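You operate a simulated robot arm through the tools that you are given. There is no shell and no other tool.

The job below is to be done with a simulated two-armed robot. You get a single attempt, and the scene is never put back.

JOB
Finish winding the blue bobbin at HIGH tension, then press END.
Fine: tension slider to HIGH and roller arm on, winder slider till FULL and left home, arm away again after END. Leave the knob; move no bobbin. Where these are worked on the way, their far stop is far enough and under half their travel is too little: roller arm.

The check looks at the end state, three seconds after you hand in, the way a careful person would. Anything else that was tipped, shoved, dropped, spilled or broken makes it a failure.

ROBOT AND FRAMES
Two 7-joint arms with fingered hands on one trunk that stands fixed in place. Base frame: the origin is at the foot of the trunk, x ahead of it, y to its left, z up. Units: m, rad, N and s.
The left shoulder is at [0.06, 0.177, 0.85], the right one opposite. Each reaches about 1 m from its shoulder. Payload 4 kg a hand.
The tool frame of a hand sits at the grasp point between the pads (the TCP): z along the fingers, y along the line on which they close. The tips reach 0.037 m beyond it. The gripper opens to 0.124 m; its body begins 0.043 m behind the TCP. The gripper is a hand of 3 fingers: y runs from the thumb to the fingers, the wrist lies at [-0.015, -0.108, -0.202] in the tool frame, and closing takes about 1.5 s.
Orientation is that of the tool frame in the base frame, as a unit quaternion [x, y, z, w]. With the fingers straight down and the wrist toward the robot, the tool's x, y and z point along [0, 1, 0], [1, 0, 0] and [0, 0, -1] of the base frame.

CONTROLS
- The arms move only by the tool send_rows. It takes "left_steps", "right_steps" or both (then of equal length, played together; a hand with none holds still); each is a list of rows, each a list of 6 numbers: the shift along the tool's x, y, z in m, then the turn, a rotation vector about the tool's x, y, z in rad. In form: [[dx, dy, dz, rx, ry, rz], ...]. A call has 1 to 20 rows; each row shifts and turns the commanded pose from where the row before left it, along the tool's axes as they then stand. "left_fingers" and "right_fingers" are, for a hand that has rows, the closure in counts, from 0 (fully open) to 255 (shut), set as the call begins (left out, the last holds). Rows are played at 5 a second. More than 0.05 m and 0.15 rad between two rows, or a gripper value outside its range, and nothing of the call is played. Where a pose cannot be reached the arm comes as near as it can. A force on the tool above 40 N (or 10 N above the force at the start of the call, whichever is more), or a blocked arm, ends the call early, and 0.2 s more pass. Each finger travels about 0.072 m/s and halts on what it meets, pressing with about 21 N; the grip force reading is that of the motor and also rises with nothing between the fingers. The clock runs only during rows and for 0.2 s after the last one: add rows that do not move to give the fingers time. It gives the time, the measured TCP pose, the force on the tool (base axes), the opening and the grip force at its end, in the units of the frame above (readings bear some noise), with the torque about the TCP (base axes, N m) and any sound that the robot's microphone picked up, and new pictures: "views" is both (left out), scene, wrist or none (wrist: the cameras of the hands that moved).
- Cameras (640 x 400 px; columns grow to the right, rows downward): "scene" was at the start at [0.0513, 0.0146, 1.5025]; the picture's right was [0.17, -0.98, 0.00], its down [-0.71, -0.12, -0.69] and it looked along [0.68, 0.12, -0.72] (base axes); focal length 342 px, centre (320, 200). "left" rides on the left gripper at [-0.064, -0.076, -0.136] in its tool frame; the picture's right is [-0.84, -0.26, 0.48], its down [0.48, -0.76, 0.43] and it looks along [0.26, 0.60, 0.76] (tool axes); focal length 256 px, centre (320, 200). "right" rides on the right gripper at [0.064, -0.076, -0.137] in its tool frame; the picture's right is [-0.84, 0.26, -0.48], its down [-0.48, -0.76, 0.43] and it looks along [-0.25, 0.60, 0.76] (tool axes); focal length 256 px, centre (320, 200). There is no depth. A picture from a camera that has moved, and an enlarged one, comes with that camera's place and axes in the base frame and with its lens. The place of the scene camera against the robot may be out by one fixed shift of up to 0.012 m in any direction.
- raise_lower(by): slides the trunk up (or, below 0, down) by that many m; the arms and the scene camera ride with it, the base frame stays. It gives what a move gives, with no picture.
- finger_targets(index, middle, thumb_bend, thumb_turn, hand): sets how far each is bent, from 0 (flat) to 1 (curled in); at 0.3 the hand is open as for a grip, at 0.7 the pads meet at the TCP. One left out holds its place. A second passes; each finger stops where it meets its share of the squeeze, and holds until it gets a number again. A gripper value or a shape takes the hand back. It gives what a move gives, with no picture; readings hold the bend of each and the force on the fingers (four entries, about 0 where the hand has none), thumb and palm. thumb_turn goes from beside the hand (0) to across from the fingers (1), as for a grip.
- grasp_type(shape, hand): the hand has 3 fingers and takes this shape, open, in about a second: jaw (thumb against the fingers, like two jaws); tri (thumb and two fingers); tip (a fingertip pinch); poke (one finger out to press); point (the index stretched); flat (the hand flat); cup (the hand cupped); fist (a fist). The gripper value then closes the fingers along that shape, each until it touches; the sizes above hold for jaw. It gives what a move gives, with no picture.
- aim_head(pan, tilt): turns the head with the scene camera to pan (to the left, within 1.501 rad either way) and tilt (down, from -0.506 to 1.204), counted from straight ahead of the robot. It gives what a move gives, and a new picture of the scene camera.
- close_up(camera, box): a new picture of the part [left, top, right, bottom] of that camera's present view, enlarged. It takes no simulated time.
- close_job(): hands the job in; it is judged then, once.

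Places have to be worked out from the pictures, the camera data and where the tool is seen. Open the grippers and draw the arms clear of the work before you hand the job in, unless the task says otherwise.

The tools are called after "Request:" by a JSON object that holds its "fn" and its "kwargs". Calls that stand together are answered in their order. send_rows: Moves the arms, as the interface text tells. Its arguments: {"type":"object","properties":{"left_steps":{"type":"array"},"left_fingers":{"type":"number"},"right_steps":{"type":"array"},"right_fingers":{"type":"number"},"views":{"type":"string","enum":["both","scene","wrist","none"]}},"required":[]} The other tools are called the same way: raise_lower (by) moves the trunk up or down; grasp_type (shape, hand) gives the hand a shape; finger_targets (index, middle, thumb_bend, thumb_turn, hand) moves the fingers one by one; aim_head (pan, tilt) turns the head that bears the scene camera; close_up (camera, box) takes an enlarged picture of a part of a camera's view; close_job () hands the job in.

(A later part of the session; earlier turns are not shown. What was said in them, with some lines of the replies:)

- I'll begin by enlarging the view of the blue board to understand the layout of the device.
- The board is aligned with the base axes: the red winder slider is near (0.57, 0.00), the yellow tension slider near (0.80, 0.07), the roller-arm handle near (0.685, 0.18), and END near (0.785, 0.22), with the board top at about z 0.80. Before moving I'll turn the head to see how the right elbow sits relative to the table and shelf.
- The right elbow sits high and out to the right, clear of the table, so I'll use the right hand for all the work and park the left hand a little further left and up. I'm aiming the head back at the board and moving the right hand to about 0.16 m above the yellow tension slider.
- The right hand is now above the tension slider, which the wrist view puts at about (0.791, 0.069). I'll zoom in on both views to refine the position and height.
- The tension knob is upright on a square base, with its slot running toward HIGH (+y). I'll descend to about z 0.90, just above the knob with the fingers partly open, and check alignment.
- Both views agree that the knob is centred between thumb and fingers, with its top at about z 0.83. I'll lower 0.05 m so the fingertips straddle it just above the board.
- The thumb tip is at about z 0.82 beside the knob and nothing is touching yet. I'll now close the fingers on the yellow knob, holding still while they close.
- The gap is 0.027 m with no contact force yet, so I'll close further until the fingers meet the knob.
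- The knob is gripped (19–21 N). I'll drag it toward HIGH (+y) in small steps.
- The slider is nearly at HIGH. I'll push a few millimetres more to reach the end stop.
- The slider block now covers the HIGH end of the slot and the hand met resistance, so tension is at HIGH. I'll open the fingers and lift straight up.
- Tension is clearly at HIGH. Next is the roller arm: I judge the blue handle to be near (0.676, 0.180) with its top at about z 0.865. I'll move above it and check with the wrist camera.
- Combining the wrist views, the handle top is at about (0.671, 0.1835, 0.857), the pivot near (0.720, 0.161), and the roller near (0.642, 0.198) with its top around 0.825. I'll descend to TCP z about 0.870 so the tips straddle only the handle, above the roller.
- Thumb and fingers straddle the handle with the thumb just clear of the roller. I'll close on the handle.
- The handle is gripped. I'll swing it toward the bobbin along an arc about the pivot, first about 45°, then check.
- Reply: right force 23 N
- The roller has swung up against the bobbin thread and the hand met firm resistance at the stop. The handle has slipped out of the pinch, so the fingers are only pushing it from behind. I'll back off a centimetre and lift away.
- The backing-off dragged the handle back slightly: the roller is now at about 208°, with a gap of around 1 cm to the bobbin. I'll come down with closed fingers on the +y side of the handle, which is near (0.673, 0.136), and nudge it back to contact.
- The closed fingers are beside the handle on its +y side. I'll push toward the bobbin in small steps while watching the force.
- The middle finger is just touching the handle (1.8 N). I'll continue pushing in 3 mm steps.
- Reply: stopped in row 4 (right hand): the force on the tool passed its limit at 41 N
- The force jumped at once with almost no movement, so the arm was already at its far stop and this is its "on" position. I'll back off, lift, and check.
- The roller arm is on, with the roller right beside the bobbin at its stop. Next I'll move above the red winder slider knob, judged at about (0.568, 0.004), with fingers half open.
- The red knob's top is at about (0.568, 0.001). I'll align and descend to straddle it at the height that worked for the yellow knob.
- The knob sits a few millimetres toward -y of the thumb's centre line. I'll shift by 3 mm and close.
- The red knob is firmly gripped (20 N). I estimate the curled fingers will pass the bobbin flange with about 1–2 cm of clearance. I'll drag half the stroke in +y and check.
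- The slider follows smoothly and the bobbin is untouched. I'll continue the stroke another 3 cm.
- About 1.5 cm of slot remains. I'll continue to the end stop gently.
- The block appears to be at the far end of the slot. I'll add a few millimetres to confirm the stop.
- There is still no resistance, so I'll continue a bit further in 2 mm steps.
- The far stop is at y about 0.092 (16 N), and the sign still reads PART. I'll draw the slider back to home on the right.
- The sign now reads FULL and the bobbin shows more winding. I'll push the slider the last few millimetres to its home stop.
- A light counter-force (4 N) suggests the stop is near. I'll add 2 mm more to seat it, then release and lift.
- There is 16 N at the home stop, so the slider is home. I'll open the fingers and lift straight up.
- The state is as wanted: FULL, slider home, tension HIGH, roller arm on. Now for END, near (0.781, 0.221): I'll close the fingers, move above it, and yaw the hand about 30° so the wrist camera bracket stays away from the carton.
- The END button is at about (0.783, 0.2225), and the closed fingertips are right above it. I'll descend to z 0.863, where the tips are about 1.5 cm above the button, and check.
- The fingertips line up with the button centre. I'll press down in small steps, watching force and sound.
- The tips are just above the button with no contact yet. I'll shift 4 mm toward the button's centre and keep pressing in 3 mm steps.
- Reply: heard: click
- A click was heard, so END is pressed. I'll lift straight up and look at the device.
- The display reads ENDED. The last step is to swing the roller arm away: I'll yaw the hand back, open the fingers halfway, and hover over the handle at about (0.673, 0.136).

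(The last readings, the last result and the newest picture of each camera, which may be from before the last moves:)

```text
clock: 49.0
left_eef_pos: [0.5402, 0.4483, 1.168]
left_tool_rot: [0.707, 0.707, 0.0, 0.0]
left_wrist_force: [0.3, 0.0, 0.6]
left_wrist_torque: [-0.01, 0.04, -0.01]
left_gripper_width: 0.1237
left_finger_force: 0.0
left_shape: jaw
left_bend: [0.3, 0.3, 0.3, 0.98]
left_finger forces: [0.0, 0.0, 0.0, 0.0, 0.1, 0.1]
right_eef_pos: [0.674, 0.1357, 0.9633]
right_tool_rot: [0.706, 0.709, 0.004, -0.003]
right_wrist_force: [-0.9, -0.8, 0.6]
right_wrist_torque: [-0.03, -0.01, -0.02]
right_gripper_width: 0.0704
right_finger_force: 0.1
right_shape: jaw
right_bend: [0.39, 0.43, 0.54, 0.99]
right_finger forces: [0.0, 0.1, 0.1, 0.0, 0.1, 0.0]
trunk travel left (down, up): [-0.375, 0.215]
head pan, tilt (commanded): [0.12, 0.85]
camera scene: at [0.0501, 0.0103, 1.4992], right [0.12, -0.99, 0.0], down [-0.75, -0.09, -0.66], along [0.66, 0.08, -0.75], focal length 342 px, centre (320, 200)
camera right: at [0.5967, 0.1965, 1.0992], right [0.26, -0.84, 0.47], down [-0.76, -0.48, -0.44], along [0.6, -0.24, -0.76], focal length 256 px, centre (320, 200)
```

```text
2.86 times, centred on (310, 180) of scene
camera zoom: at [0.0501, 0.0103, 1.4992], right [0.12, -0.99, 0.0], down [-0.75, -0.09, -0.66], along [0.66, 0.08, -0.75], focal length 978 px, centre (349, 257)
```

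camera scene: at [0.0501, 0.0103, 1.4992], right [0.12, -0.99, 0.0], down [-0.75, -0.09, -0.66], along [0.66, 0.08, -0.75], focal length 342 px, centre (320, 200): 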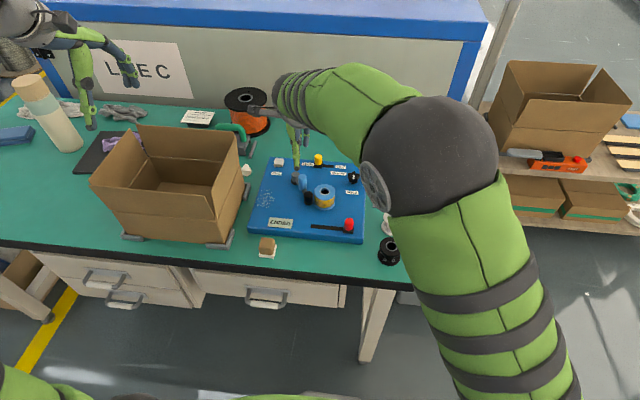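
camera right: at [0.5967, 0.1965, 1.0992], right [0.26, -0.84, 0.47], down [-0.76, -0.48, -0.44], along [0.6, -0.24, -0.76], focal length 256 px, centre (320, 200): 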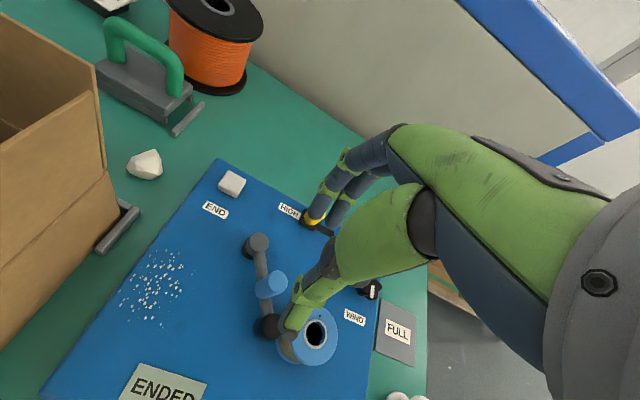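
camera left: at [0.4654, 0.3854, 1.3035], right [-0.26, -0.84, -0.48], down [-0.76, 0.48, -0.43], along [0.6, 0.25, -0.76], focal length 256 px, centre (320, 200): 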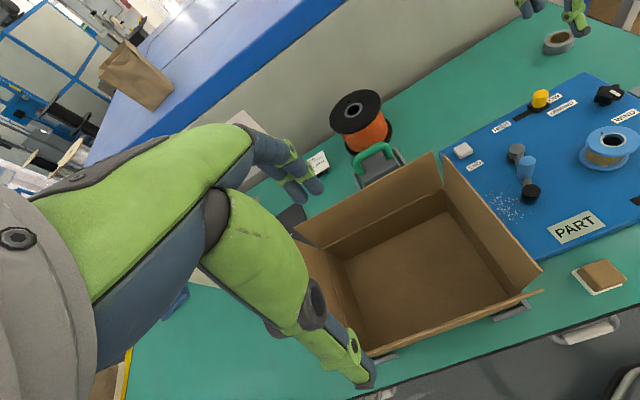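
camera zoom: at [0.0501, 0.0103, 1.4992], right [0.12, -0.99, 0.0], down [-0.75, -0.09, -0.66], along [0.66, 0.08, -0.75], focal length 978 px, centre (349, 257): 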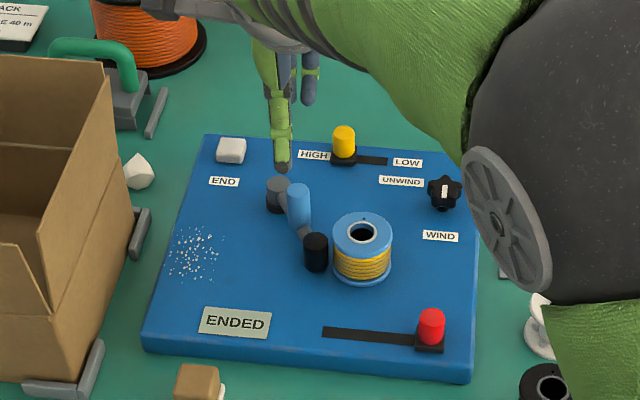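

The handle is under the hand at about (0.672, 0.134). I'll descend to z 0.871 to straddle it, as before.

Request:
{"fn": "send_rows", "kwargs": {"right_steps": [[-0.0011, -0.001, 0.025, 0, 0, 0], [-0.0011, -0.0005, 0.025, 0, 0, 0], [0, 0, 0.025, 0, 0, 0], [0, 0, 0.012, 0, 0, 0], [0, 0, 0.005, 0, 0, 0], [0, 0, 0, 0, 0, 0]], "views": "wrist"}}

Request:
{"fn": "close_up", "kwargs": {"camera": "right", "box": [200, 160, 420, 380]}}

Request:
{"fn": "close_up", "kwargs": {"camera": "scene", "box": [250, 130, 350, 230]}}

```text
clock: 50.4
left_eef_pos: [0.5415, 0.4469, 1.1679]
left_tool_rot: [0.708, 0.706, 0.0, -0.001]
left_wrist_force: [0.4, 0.4, 0.6]
left_wrist_torque: [-0.02, 0.01, 0.0]
left_gripper_width: 0.1239
left_finger_force: 0.0
left_shape: jaw
left_bend: [0.3, 0.3, 0.3, 0.98]
left_finger forces: [0.0, 0.0, 0.0, 0.0, 0.1, 0.0]
right_eef_pos: [0.6737, 0.1336, 0.8689]
right_tool_rot: [0.705, 0.709, 0.004, -0.003]
right_wrist_force: [-0.1, 0.6, 0.3]
right_wrist_torque: [-0.02, 0.01, -0.03]
right_gripper_width: 0.0704
right_finger_force: 0.0
right_shape: jaw
right_bend: [0.39, 0.43, 0.54, 0.99]
right_finger forces: [0.0, 0.1, 0.0, 0.0, 0.1, 0.0]
trunk travel left (down, up): [-0.375, 0.215]
head pan, tilt (commanded): [0.12, 0.85]
camera right: at [0.596, 0.195, 1.0055], right [0.26, -0.84, 0.47], down [-0.76, -0.48, -0.44], along [0.6, -0.24, -0.76], focal length 256 px, centre (320, 200)
```

right: 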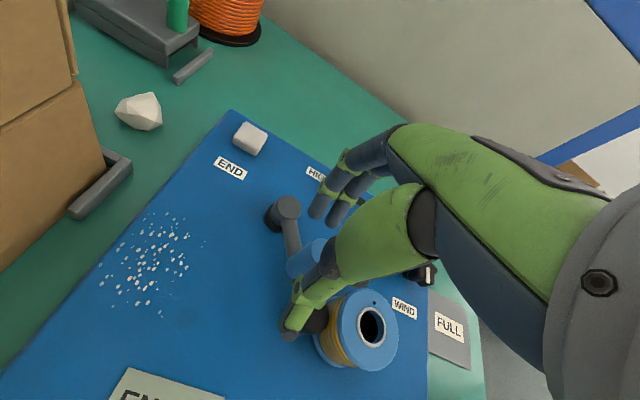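

```text
1.82 times, centred on (310, 270) of right
camera zoom: at [0.596, 0.195, 1.0055], right [0.26, -0.84, 0.47], down [-0.76, -0.48, -0.44], along [0.6, -0.24, -0.76], focal length 465 px, centre (338, 73)
```

zoom: 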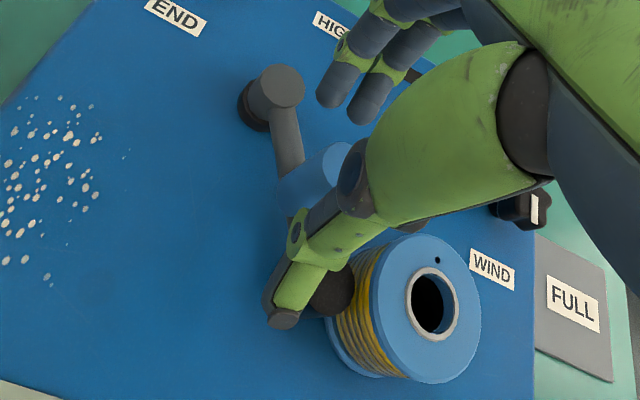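

```text
4.00 times, centred on (300, 180) of scene
camera zoom: at [0.05, 0.0103, 1.4993], right [0.12, -0.99, 0.0], down [-0.75, -0.09, -0.66], along [0.66, 0.08, -0.75], focal length 1369 px, centre (400, 280)
```

zoom: 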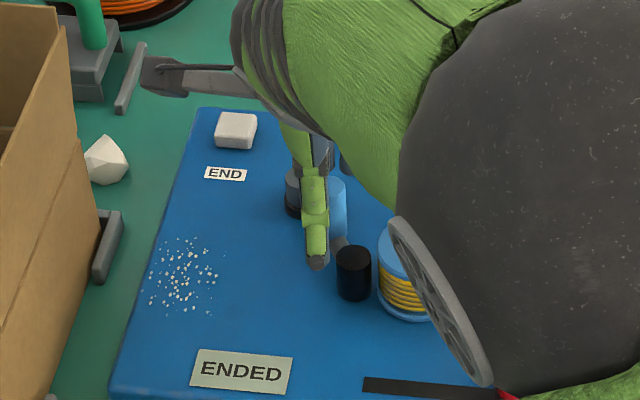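

The handle is between thumb and fingers with nothing touching. I'll close on it.

Request:
{"fn": "send_rows", "kwargs": {"right_steps": [[-0.0015, 0, 0, 0, 0, 0], [0, 0, 0, 0, 0, 0], [0, 0, 0, 0, 0, 0], [0, 0, 0, 0, 0, 0], [0, 0, 0, 0, 0, 0], [0, 0, 0, 0, 0, 0], [0, 0, 0, 0, 0, 0]], "right_fingers": 255, "views": "wrist"}}

Request:
{"fn": "close_up", "kwargs": {"camera": "right", "box": [200, 160, 420, 380]}}

```text
clock: 52.0
left_eef_pos: [0.5406, 0.4476, 1.1682]
left_tool_rot: [0.707, 0.707, 0.0, 0.0]
left_wrist_force: [0.3, -0.3, 0.3]
left_wrist_torque: [0.0, 0.02, -0.01]
left_gripper_width: 0.1238
left_finger_force: 0.1
left_shape: jaw
left_bend: [0.3, 0.3, 0.3, 0.98]
left_finger forces: [0.0, 0.0, 0.1, 0.1, 0.0, 0.0]
right_eef_pos: [0.6731, 0.1328, 0.8699]
right_tool_rot: [0.705, 0.709, 0.004, -0.002]
right_wrist_force: [-3.3, 2.4, 3.3]
right_wrist_torque: [-0.01, -0.26, 0.04]
right_gripper_width: 0.0249
right_finger_force: 20.8
right_shape: jaw
right_bend: [0.61, 0.62, 0.62, 1.0]
right_finger forces: [11.3, 8.0, 0.1, 0.0, 21.1, 0.0]
trunk travel left (down, up): [-0.375, 0.215]
head pan, tilt (commanded): [0.12, 0.85]
camera right: at [0.5953, 0.1941, 1.0064], right [0.26, -0.84, 0.47], down [-0.76, -0.48, -0.44], along [0.6, -0.24, -0.76], focal length 256 px, centre (320, 200)
```

right: 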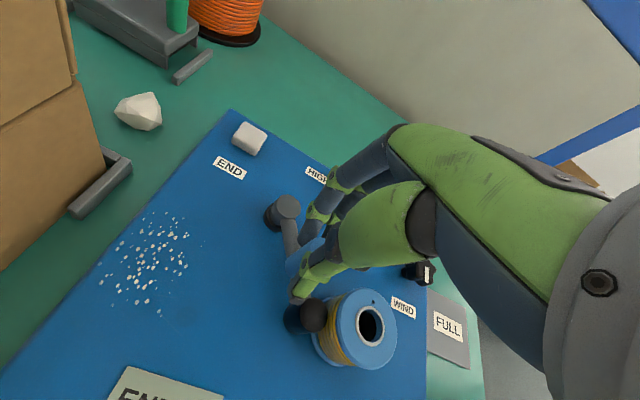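

```text
1.82 times, centred on (310, 270) of right
camera zoom: at [0.5953, 0.1941, 1.0064], right [0.26, -0.84, 0.47], down [-0.76, -0.48, -0.44], along [0.6, -0.24, -0.76], focal length 465 px, centre (338, 73)
```

zoom: 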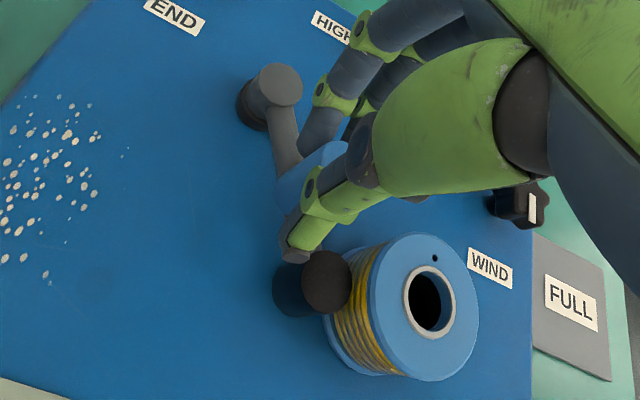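

I have a good grip on the handle (21 N on the thumb). I'll swing it back along the arc away from the bobbin, the first two thirds now.

Request:
{"fn": "send_rows", "kwargs": {"right_steps": [[0.0078, -0.0037, 0, 0, 0, 0], [0.0083, -0.0025, 0, 0, 0, 0], [0.0085, -0.0011, 0, 0, 0, 0], [0.0086, 0.0002, 0, 0, 0, 0], [0, 0, 0, 0, 0, 0]], "views": "wrist"}}

Request:
{"fn": "close_up", "kwargs": {"camera": "right", "box": [200, 160, 420, 380]}}

```text
clock: 53.2
left_eef_pos: [0.5398, 0.4483, 1.1686]
left_tool_rot: [0.708, 0.706, 0.0, 0.0]
left_wrist_force: [-0.3, 0.7, 0.3]
left_wrist_torque: [-0.03, 0.06, 0.01]
left_gripper_width: 0.1234
left_finger_force: 0.1
left_shape: jaw
left_bend: [0.3, 0.3, 0.3, 0.98]
left_finger forces: [0.0, 0.0, 0.0, 0.0, 0.0, 0.0]
right_eef_pos: [0.6654, 0.1668, 0.8702]
right_tool_rot: [0.706, 0.709, 0.005, -0.002]
right_wrist_force: [-2.3, -1.3, 6.4]
right_wrist_torque: [-0.13, -0.3, -0.09]
right_gripper_width: 0.022
right_finger_force: 21.0
right_shape: jaw
right_bend: [0.63, 0.62, 0.63, 0.99]
right_finger forces: [8.2, 13.1, 0.0, 0.0, 21.3, 0.0]
trunk travel left (down, up): [-0.375, 0.215]
head pan, tilt (commanded): [0.12, 0.85]
camera right: at [0.588, 0.2275, 1.0067], right [0.26, -0.84, 0.47], down [-0.76, -0.48, -0.44], along [0.6, -0.24, -0.76], focal length 256 px, centre (320, 200)
```

right: 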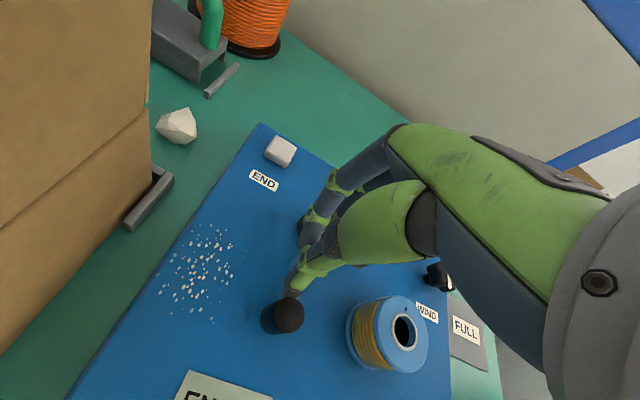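

```text
1.82 times, centred on (310, 270) of right
camera zoom: at [0.588, 0.2275, 1.0067], right [0.26, -0.84, 0.47], down [-0.76, -0.48, -0.44], along [0.6, -0.24, -0.76], focal length 465 px, centre (338, 73)
```

zoom: 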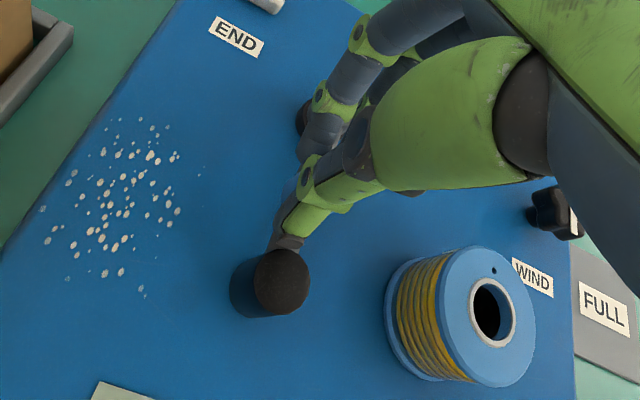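

The arm is swinging well and is now about level with the pivot. I'll continue the arc to its original away position.

Request:
{"fn": "send_rows", "kwargs": {"right_steps": [[0.0085, 0.0016, 0, 0, 0, 0], [0.0082, 0.0029, 0, 0, 0, 0], [0, 0, 0, 0, 0, 0]], "views": "wrist"}}

Request:
{"fn": "close_up", "kwargs": {"camera": "right", "box": [200, 160, 420, 380]}}

Request:
{"fn": "close_up", "kwargs": {"camera": "scene", "box": [240, 130, 340, 230]}}

```text
clock: 54.0
left_eef_pos: [0.541, 0.4472, 1.1671]
left_tool_rot: [0.708, 0.706, 0.0, 0.0]
left_wrist_force: [-0.4, 0.6, -0.6]
left_wrist_torque: [-0.03, 0.0, 0.0]
left_gripper_width: 0.1236
left_finger_force: 0.1
left_shape: jaw
left_bend: [0.3, 0.3, 0.3, 0.98]
left_finger forces: [0.0, 0.0, 0.0, 0.0, 0.0, 0.1]
right_eef_pos: [0.6703, 0.1825, 0.8678]
right_tool_rot: [0.705, 0.709, 0.002, -0.004]
right_wrist_force: [3.5, -0.6, -0.5]
right_wrist_torque: [0.04, -0.09, 0.04]
right_gripper_width: 0.0126
right_finger_force: 21.1
right_shape: jaw
right_bend: [0.73, 0.65, 0.67, 1.0]
right_finger forces: [0.0, 3.1, 0.1, 0.0, 0.1, 0.0]
trunk travel left (down, up): [-0.375, 0.215]
head pan, tilt (commanded): [0.12, 0.85]
camera right: at [0.5937, 0.2445, 1.0053], right [0.26, -0.84, 0.47], down [-0.76, -0.48, -0.44], along [0.6, -0.25, -0.76], focal length 256 px, centre (320, 200)
```

right: 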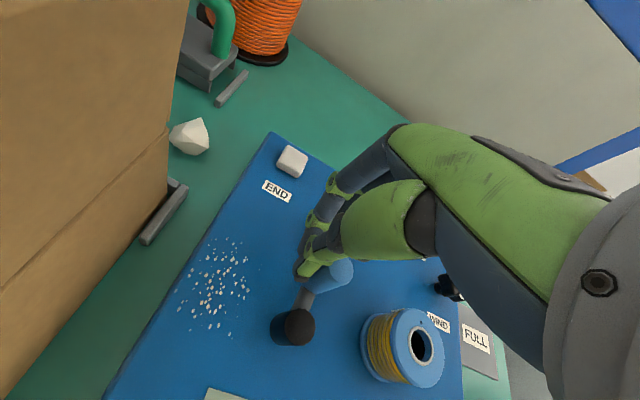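

```text
1.82 times, centred on (310, 270) of right
camera zoom: at [0.5937, 0.2445, 1.0053], right [0.26, -0.84, 0.47], down [-0.76, -0.48, -0.44], along [0.6, -0.25, -0.76], focal length 465 px, centre (338, 73)
```

zoom: 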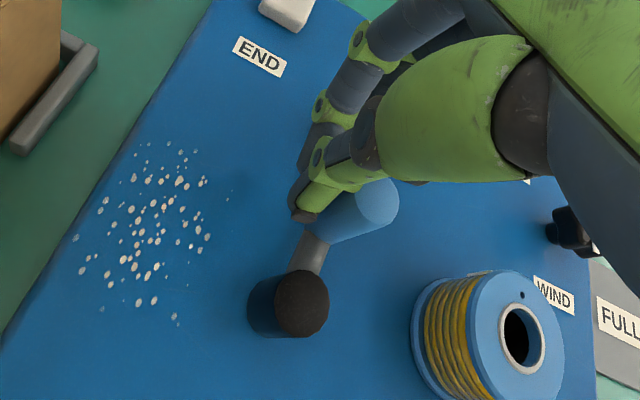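

```text
4.00 times, centred on (290, 180) of scene
camera zoom: at [0.0505, 0.0104, 1.4991], right [0.12, -0.99, 0.0], down [-0.75, -0.09, -0.66], along [0.65, 0.08, -0.75], focal length 1369 px, centre (440, 280)
```

zoom: 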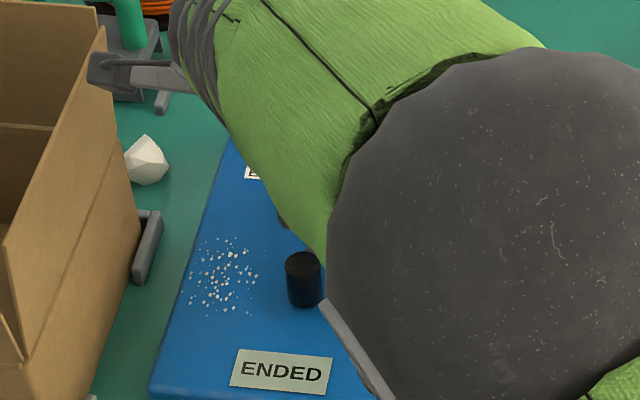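

The handle slipped out of the pinch at about 173°, roughly 17° short of its original rest. I'll lift, come down with closed fingers on the -y side of the handle, and push it the rest of the way.

Request:
{"fn": "send_rows", "kwargs": {"right_steps": [[0, 0, -0.02, 0, 0, 0], [0, 0, -0.035, 0, 0, 0], [0, 0, -0.035, 0, 0, 0], [-0.025, 0, 0, 0, 0, 0], [-0.0255, 0, 0, 0, 0, 0], [0, 0, 0, 0, 0, 0]], "right_fingers": 255, "views": "wrist"}}

Request:
{"fn": "close_up", "kwargs": {"camera": "right", "box": [160, 160, 440, 400]}}

Request:
{"fn": "close_up", "kwargs": {"camera": "scene", "box": [240, 110, 380, 250]}}

```text
clock: 55.4
left_eef_pos: [0.5412, 0.4474, 1.1672]
left_tool_rot: [0.708, 0.706, 0.001, 0.0]
left_wrist_force: [-0.2, 0.2, -0.6]
left_wrist_torque: [0.02, 0.01, 0.0]
left_gripper_width: 0.1235
left_finger_force: 0.1
left_shape: jaw
left_bend: [0.3, 0.3, 0.3, 0.98]
left_finger forces: [0.1, 0.1, 0.0, 0.1, 0.0, 0.1]
right_eef_pos: [0.6704, 0.1311, 0.9599]
right_tool_rot: [0.704, 0.71, 0.004, -0.003]
right_wrist_force: [0.2, 0.3, 0.1]
right_wrist_torque: [-0.03, -0.02, 0.01]
right_gripper_width: 0.0119
right_finger_force: 21.1
right_shape: jaw
right_bend: [0.73, 0.72, 0.67, 1.0]
right_finger forces: [0.0, 0.1, 0.1, 0.0, 0.0, 0.0]
trunk travel left (down, up): [-0.375, 0.215]
head pan, tilt (commanded): [0.12, 0.85]
camera right: at [0.5934, 0.192, 1.0965], right [0.26, -0.84, 0.47], down [-0.76, -0.48, -0.44], along [0.6, -0.24, -0.76], focal length 256 px, centre (320, 200)
```

right: 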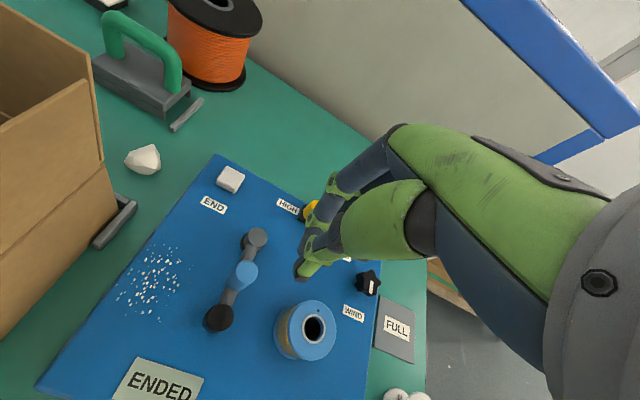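

```text
1.67 times, centred on (300, 280) of right
camera zoom: at [0.5934, 0.192, 1.0965], right [0.26, -0.84, 0.47], down [-0.76, -0.48, -0.44], along [0.6, -0.24, -0.76], focal length 427 px, centre (353, 67)
```

zoom: 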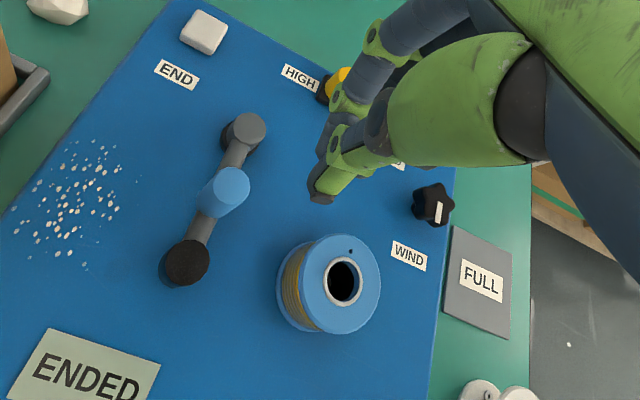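

```text
2.86 times, centred on (310, 180) of scene
camera zoom: at [0.0499, 0.0103, 1.4993], right [0.12, -0.99, 0.0], down [-0.75, -0.09, -0.66], along [0.66, 0.08, -0.75], focal length 978 px, centre (349, 257)
```

zoom: 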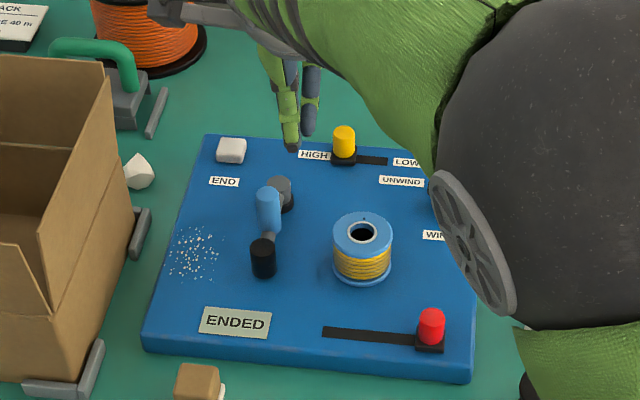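

The handle is at about (0.666, 0.162), still about 1.5 cm short of its original spot. I'll shift 5 mm further toward -y and descend beside it, between handle and bobbin.

Request:
{"fn": "send_rows", "kwargs": {"right_steps": [[-0.0055, 0, 0.025, 0, 0, 0], [0, 0, 0.03, 0, 0, 0], [0, 0, 0.025, 0, 0, 0], [0, 0, 0.014, 0, 0, 0], [0, 0, 0, 0, 0, 0]], "views": "wrist"}}

Request:
{"fn": "close_up", "kwargs": {"camera": "right", "box": [200, 160, 420, 380]}}

```text
clock: 56.6
left_eef_pos: [0.541, 0.4467, 1.1678]
left_tool_rot: [0.707, 0.707, -0.001, 0.0]
left_wrist_force: [-0.6, -0.7, 0.1]
left_wrist_torque: [-0.01, 0.01, 0.01]
left_gripper_width: 0.1237
left_finger_force: 0.0
left_shape: jaw
left_bend: [0.3, 0.3, 0.3, 0.98]
left_finger forces: [0.0, 0.0, 0.0, 0.0, 0.0, 0.1]
right_eef_pos: [0.6699, 0.1266, 0.8644]
right_tool_rot: [0.705, 0.709, 0.004, -0.003]
right_wrist_force: [0.6, -1.6, -0.8]
right_wrist_torque: [-0.03, 0.0, 0.02]
right_gripper_width: 0.0121
right_finger_force: 20.7
right_shape: jaw
right_bend: [0.73, 0.72, 0.67, 1.0]
right_finger forces: [0.1, 0.2, 0.1, 0.0, 0.1, 0.1]
trunk travel left (down, up): [-0.375, 0.215]
head pan, tilt (commanded): [0.12, 0.85]
camera right: at [0.5925, 0.1876, 1.001], right [0.26, -0.84, 0.47], down [-0.76, -0.48, -0.44], along [0.6, -0.24, -0.76], focal length 256 px, centre (320, 200)
```

right: 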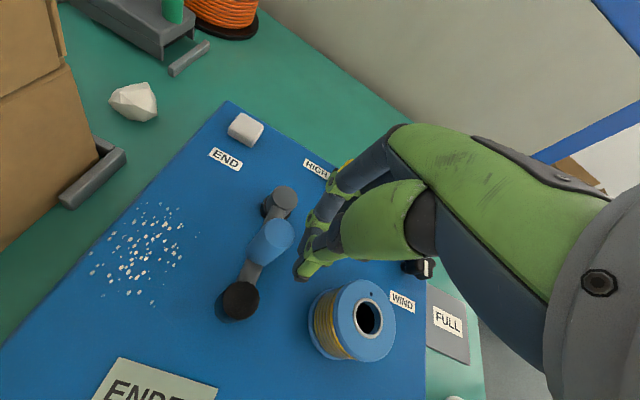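

```text
1.82 times, centred on (310, 270) of right
camera zoom: at [0.5925, 0.1876, 1.001], right [0.26, -0.84, 0.47], down [-0.76, -0.48, -0.44], along [0.6, -0.24, -0.76], focal length 465 px, centre (338, 73)
```

zoom: 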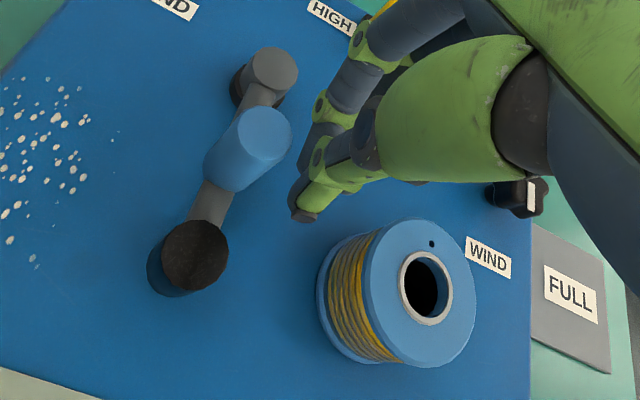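

The fingers sit cleanly between the handle and bobbin. I'll push +y to swing the arm the rest of the way.

Request:
{"fn": "send_rows", "kwargs": {"right_steps": [[0.007, 0, 0, 0, 0, 0], [0.007, 0, 0, 0, 0, 0], [0.006, 0, 0, 0, 0, 0], [0.006, 0, 0, 0, 0, 0], [0.004, 0, 0, 0, 0, 0]], "views": "wrist"}}

Request:
{"fn": "close_up", "kwargs": {"camera": "right", "box": [180, 160, 420, 380]}}

Request:
{"fn": "close_up", "kwargs": {"camera": "scene", "box": [240, 130, 340, 230]}}

```text
clock: 57.8
left_eef_pos: [0.5408, 0.4465, 1.1675]
left_tool_rot: [0.708, 0.707, 0.0, 0.0]
left_wrist_force: [-0.6, 0.3, -0.5]
left_wrist_torque: [-0.04, 0.0, 0.01]
left_gripper_width: 0.124
left_finger_force: 0.0
left_shape: jaw
left_bend: [0.3, 0.3, 0.3, 0.98]
left_finger forces: [0.0, 0.0, 0.0, 0.0, 0.0, 0.0]
right_eef_pos: [0.6704, 0.1569, 0.8666]
right_tool_rot: [0.706, 0.708, 0.003, -0.003]
right_wrist_force: [0.1, -1.0, 0.6]
right_wrist_torque: [-0.02, 0.0, -0.03]
right_gripper_width: 0.0119
right_finger_force: 20.5
right_shape: jaw
right_bend: [0.73, 0.72, 0.67, 1.0]
right_finger forces: [0.0, 0.0, 0.0, 0.0, 0.4, 0.0]
trunk travel left (down, up): [-0.375, 0.215]
head pan, tilt (commanded): [0.12, 0.85]
camera right: at [0.5931, 0.2178, 1.0024], right [0.26, -0.84, 0.47], down [-0.76, -0.48, -0.44], along [0.6, -0.24, -0.76], focal length 256 px, centre (320, 200)
```

right: 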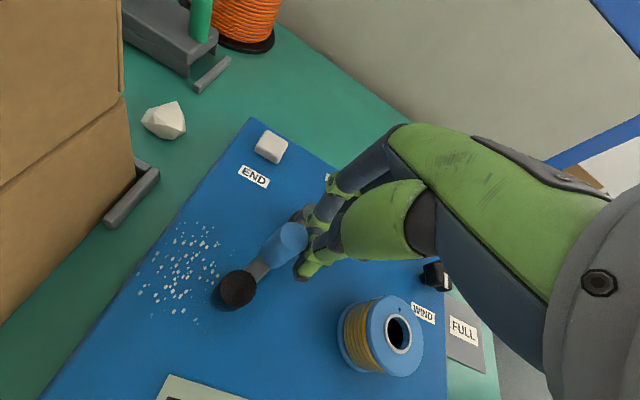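

```text
1.82 times, centred on (300, 270) of right
camera zoom: at [0.5931, 0.2178, 1.0024], right [0.26, -0.84, 0.47], down [-0.76, -0.48, -0.44], along [0.6, -0.24, -0.76], focal length 465 px, centre (356, 73)
```

zoom: 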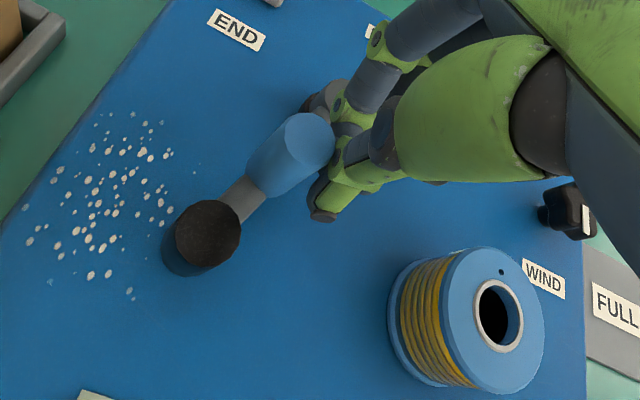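

```text
4.00 times, centred on (290, 180) of scene
camera zoom: at [0.05, 0.0102, 1.4993], right [0.12, -0.99, 0.0], down [-0.75, -0.09, -0.66], along [0.66, 0.08, -0.75], focal length 1369 px, centre (440, 280)
```

zoom: 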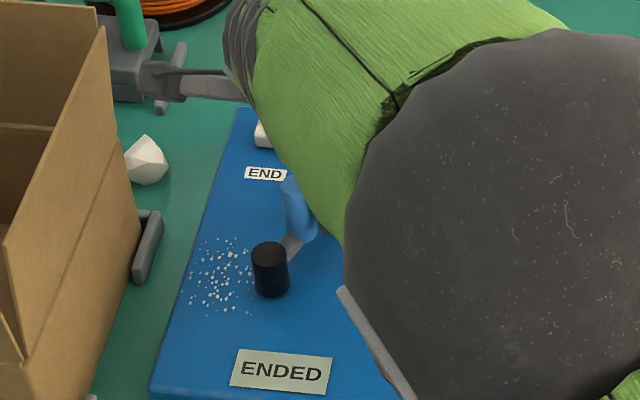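

The roller is back at its original away place: (270, 250) in this view versus (268, 250) at the start. I'll nudge a few millimetres more to confirm the stop.

Request:
{"fn": "send_rows", "kwargs": {"right_steps": [[0.002, 0, 0, 0, 0, 0], [0.002, 0, 0, 0, 0, 0], [0.002, 0, 0, 0, 0, 0]], "views": "none"}}

Request:
{"fn": "close_up", "kwargs": {"camera": "scene", "box": [240, 130, 340, 230]}}

```text
clock: 58.6
left_eef_pos: [0.5413, 0.4452, 1.1691]
left_tool_rot: [0.708, 0.706, 0.001, 0.0]
left_wrist_force: [0.0, -0.6, 1.1]
left_wrist_torque: [0.02, 0.0, 0.01]
left_gripper_width: 0.1238
left_finger_force: 0.1
left_shape: jaw
left_bend: [0.3, 0.3, 0.3, 0.98]
left_finger forces: [0.0, 0.1, 0.0, 0.0, 0.1, 0.0]
right_eef_pos: [0.6716, 0.1595, 0.8638]
right_tool_rot: [0.706, 0.708, 0.004, -0.002]
right_wrist_force: [0.2, -15.0, 2.9]
right_wrist_torque: [-0.25, -0.07, -0.08]
right_gripper_width: 0.0116
right_finger_force: 21.3
right_shape: jaw
right_bend: [0.73, 0.72, 0.67, 1.0]
right_finger forces: [14.4, 0.0, 0.1, 0.1, 5.1, 0.0]
trunk travel left (down, up): [-0.375, 0.215]
head pan, tilt (commanded): [0.12, 0.85]
```

```text
4.00 times, centred on (290, 180) of scene
camera zoom: at [0.0499, 0.0087, 1.4993], right [0.12, -0.99, 0.0], down [-0.75, -0.09, -0.66], along [0.66, 0.08, -0.75], focal length 1369 px, centre (440, 280)
```

zoom: 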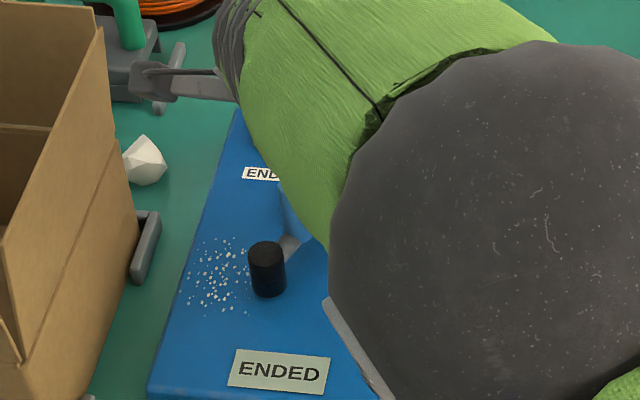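

The stop was met at 15 N, so the arm is fully away. I'll back off from the handle, lift, and retract the right hand toward its start place with the gripper open.

Request:
{"fn": "send_rows", "kwargs": {"right_steps": [[-0.006, 0, 0, 0, 0, 0], [-0.01, 0, 0, 0, 0, 0], [0, 0, -0.03, 0, 0, 0], [0, 0, -0.045, 0, 0, 0], [0, 0, -0.045, 0, 0, 0], [-0.03, 0, -0.03, 0, 0, 0], [-0.045, 0, -0.01, 0, 0, 0], [-0.045, 0, -0.01, 0, 0, 0], [-0.045, 0, -0.01, 0, 0, 0], [-0.045, 0, -0.01, 0, 0, 0], [-0.045, 0, -0.01, 0, 0, 0], [-0.045, 0, -0.01, 0, 0, 0], [-0.045, 0, 0, 0, 0, 0], [0, 0, 0, 0, 0, 0]], "views": "none"}}

Request:
{"fn": "send_rows", "kwargs": {"right_steps": [[0, 0, 0, 0, 0, 0], [0, 0, 0, 0, 0, 0], [0, 0, 0, 0, 0, 0], [0, 0, 0, 0, 0, 0], [0, 0, 0, 0, 0, 0], [0, 0, 0, 0, 0, 0], [0, 0, 0, 0, 0, 0], [0, 0, 0, 0, 0, 0]], "right_fingers": 0, "views": "both"}}

Request:
{"fn": "close_up", "kwargs": {"camera": "scene", "box": [240, 130, 420, 270]}}

Request:
{"fn": "close_up", "kwargs": {"camera": "right", "box": [0, 60, 300, 400]}}

```text
clock: 61.6
left_eef_pos: [0.5416, 0.4477, 1.1674]
left_tool_rot: [0.708, 0.706, 0.0, 0.0]
left_wrist_force: [-0.2, -0.3, -0.4]
left_wrist_torque: [0.02, 0.02, -0.02]
left_gripper_width: 0.1238
left_finger_force: 0.2
left_shape: jaw
left_bend: [0.3, 0.3, 0.3, 0.98]
left_finger forces: [0.1, 0.0, 0.0, 0.1, 0.0, 0.0]
right_eef_pos: [0.67, -0.1988, 1.0706]
right_tool_rot: [0.705, 0.709, 0.004, -0.003]
right_wrist_force: [-0.4, 0.0, 0.1]
right_wrist_torque: [0.01, -0.01, 0.02]
right_gripper_width: 0.0115
right_finger_force: 21.0
right_shape: jaw
right_bend: [0.73, 0.72, 0.67, 1.0]
right_finger forces: [0.1, 0.0, 0.0, 0.0, 0.0, 0.1]
trunk travel left (down, up): [-0.375, 0.215]
head pan, tilt (commanded): [0.12, 0.85]
```

```text
clock: 63.4
left_eef_pos: [0.5408, 0.4474, 1.1669]
left_tool_rot: [0.708, 0.706, 0.0, 0.0]
left_wrist_force: [0.0, 0.3, 0.1]
left_wrist_torque: [-0.02, 0.03, -0.03]
left_gripper_width: 0.1238
left_finger_force: 0.1
left_shape: jaw
left_bend: [0.3, 0.3, 0.3, 0.98]
left_finger forces: [0.0, 0.0, 0.0, 0.0, 0.1, 0.1]
right_eef_pos: [0.6702, -0.1986, 1.0721]
right_tool_rot: [0.705, 0.709, 0.003, -0.002]
right_wrist_force: [0.0, -0.4, -0.1]
right_wrist_torque: [0.02, -0.02, -0.01]
right_gripper_width: 0.1237
right_finger_force: 0.1
right_shape: jaw
right_bend: [0.3, 0.3, 0.3, 0.98]
right_finger forces: [0.1, 0.1, 0.1, 0.0, 0.0, 0.0]
trunk travel left (down, up): [-0.375, 0.215]
head pan, tilt (commanded): [0.12, 0.85]
camera scene: at [0.05, 0.0101, 1.4993], right [0.12, -0.99, 0.0], down [-0.75, -0.09, -0.66], along [0.66, 0.08, -0.75], focal length 342 px, centre (320, 200)
camera right: at [0.5929, -0.1372, 1.2081], right [0.26, -0.84, 0.47], down [-0.76, -0.48, -0.44], along [0.6, -0.24, -0.76], focal length 256 px, centre (320, 200)
```

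scene: 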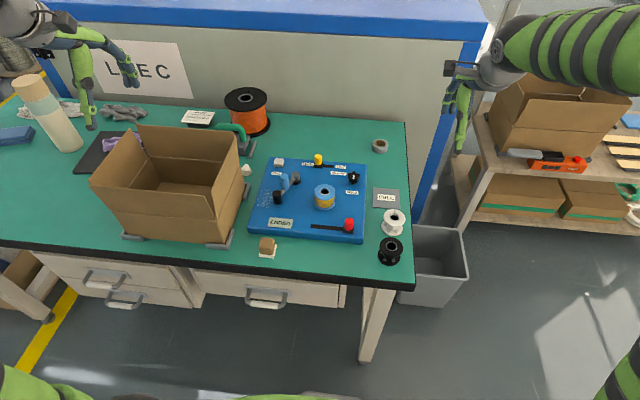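
right: 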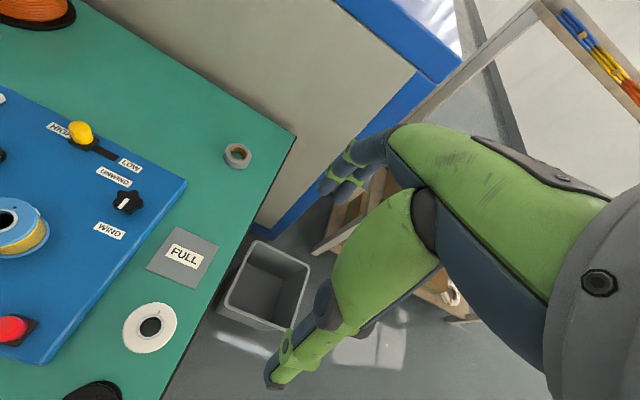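

```text
2.86 times, centred on (330, 200) of scene
camera zoom: at [0.05, 0.0101, 1.4993], right [0.12, -0.99, 0.0], down [-0.75, -0.09, -0.66], along [0.66, 0.08, -0.75], focal length 978 px, centre (291, 200)
```

zoom: 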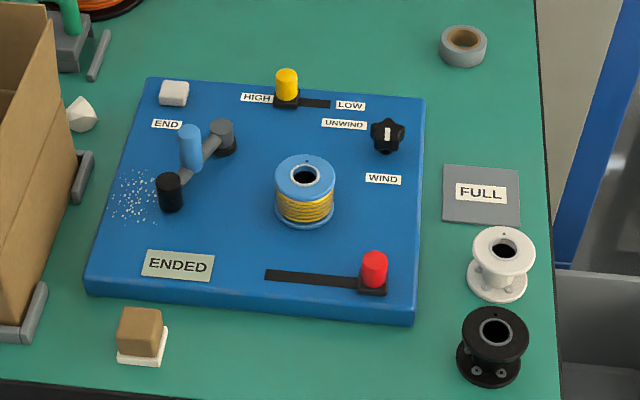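

```text
1.18 times, centred on (150, 230) of right
camera zoom: at [0.5929, -0.1372, 1.2081], right [0.26, -0.84, 0.47], down [-0.76, -0.48, -0.44], along [0.6, -0.24, -0.76], focal length 301 px, centre (520, 165)
```

zoom: 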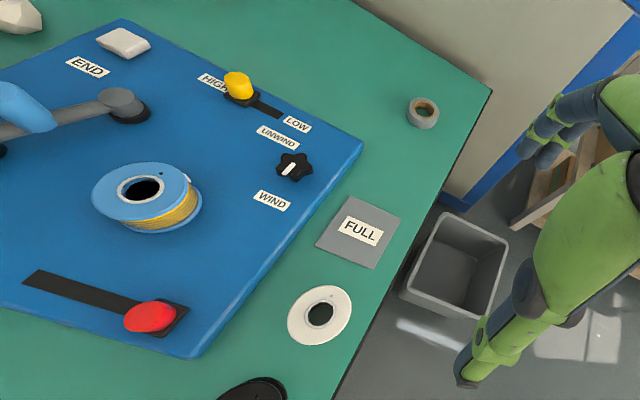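

Final check: the display reads ENDED, tension is at HIGH, the winder slider is home on the right, the roller arm is back away, and the knob and bobbins are unmoved. Both hands are open and clear, so I'm handing the job in.

Request:
{"fn": "close_job", "kwargs": {}}

```text
The job is handed in.
```

The blue bobbin is wound to FULL at HIGH tension, END is pressed, and the job is handed in. The device's display reads ENDED.

- **Tension slider:** moved to its HIGH stop.
- **Roller arm:** swung on to its far stop before winding, then back to its away stop after END. The handle slipped out of the grip on the way back, so I pushed the last part with closed fingers until it met the stop.
- **Winder slider:** one full stroke out and back changed the display from PART to FULL. The slider was left at its home stop.
- **END button:** pressed once, with an audible click.

In the final pictures the knob and the bobbins are where they started, and nothing else on the table looks disturbed. Both hands are open and clear of the work.
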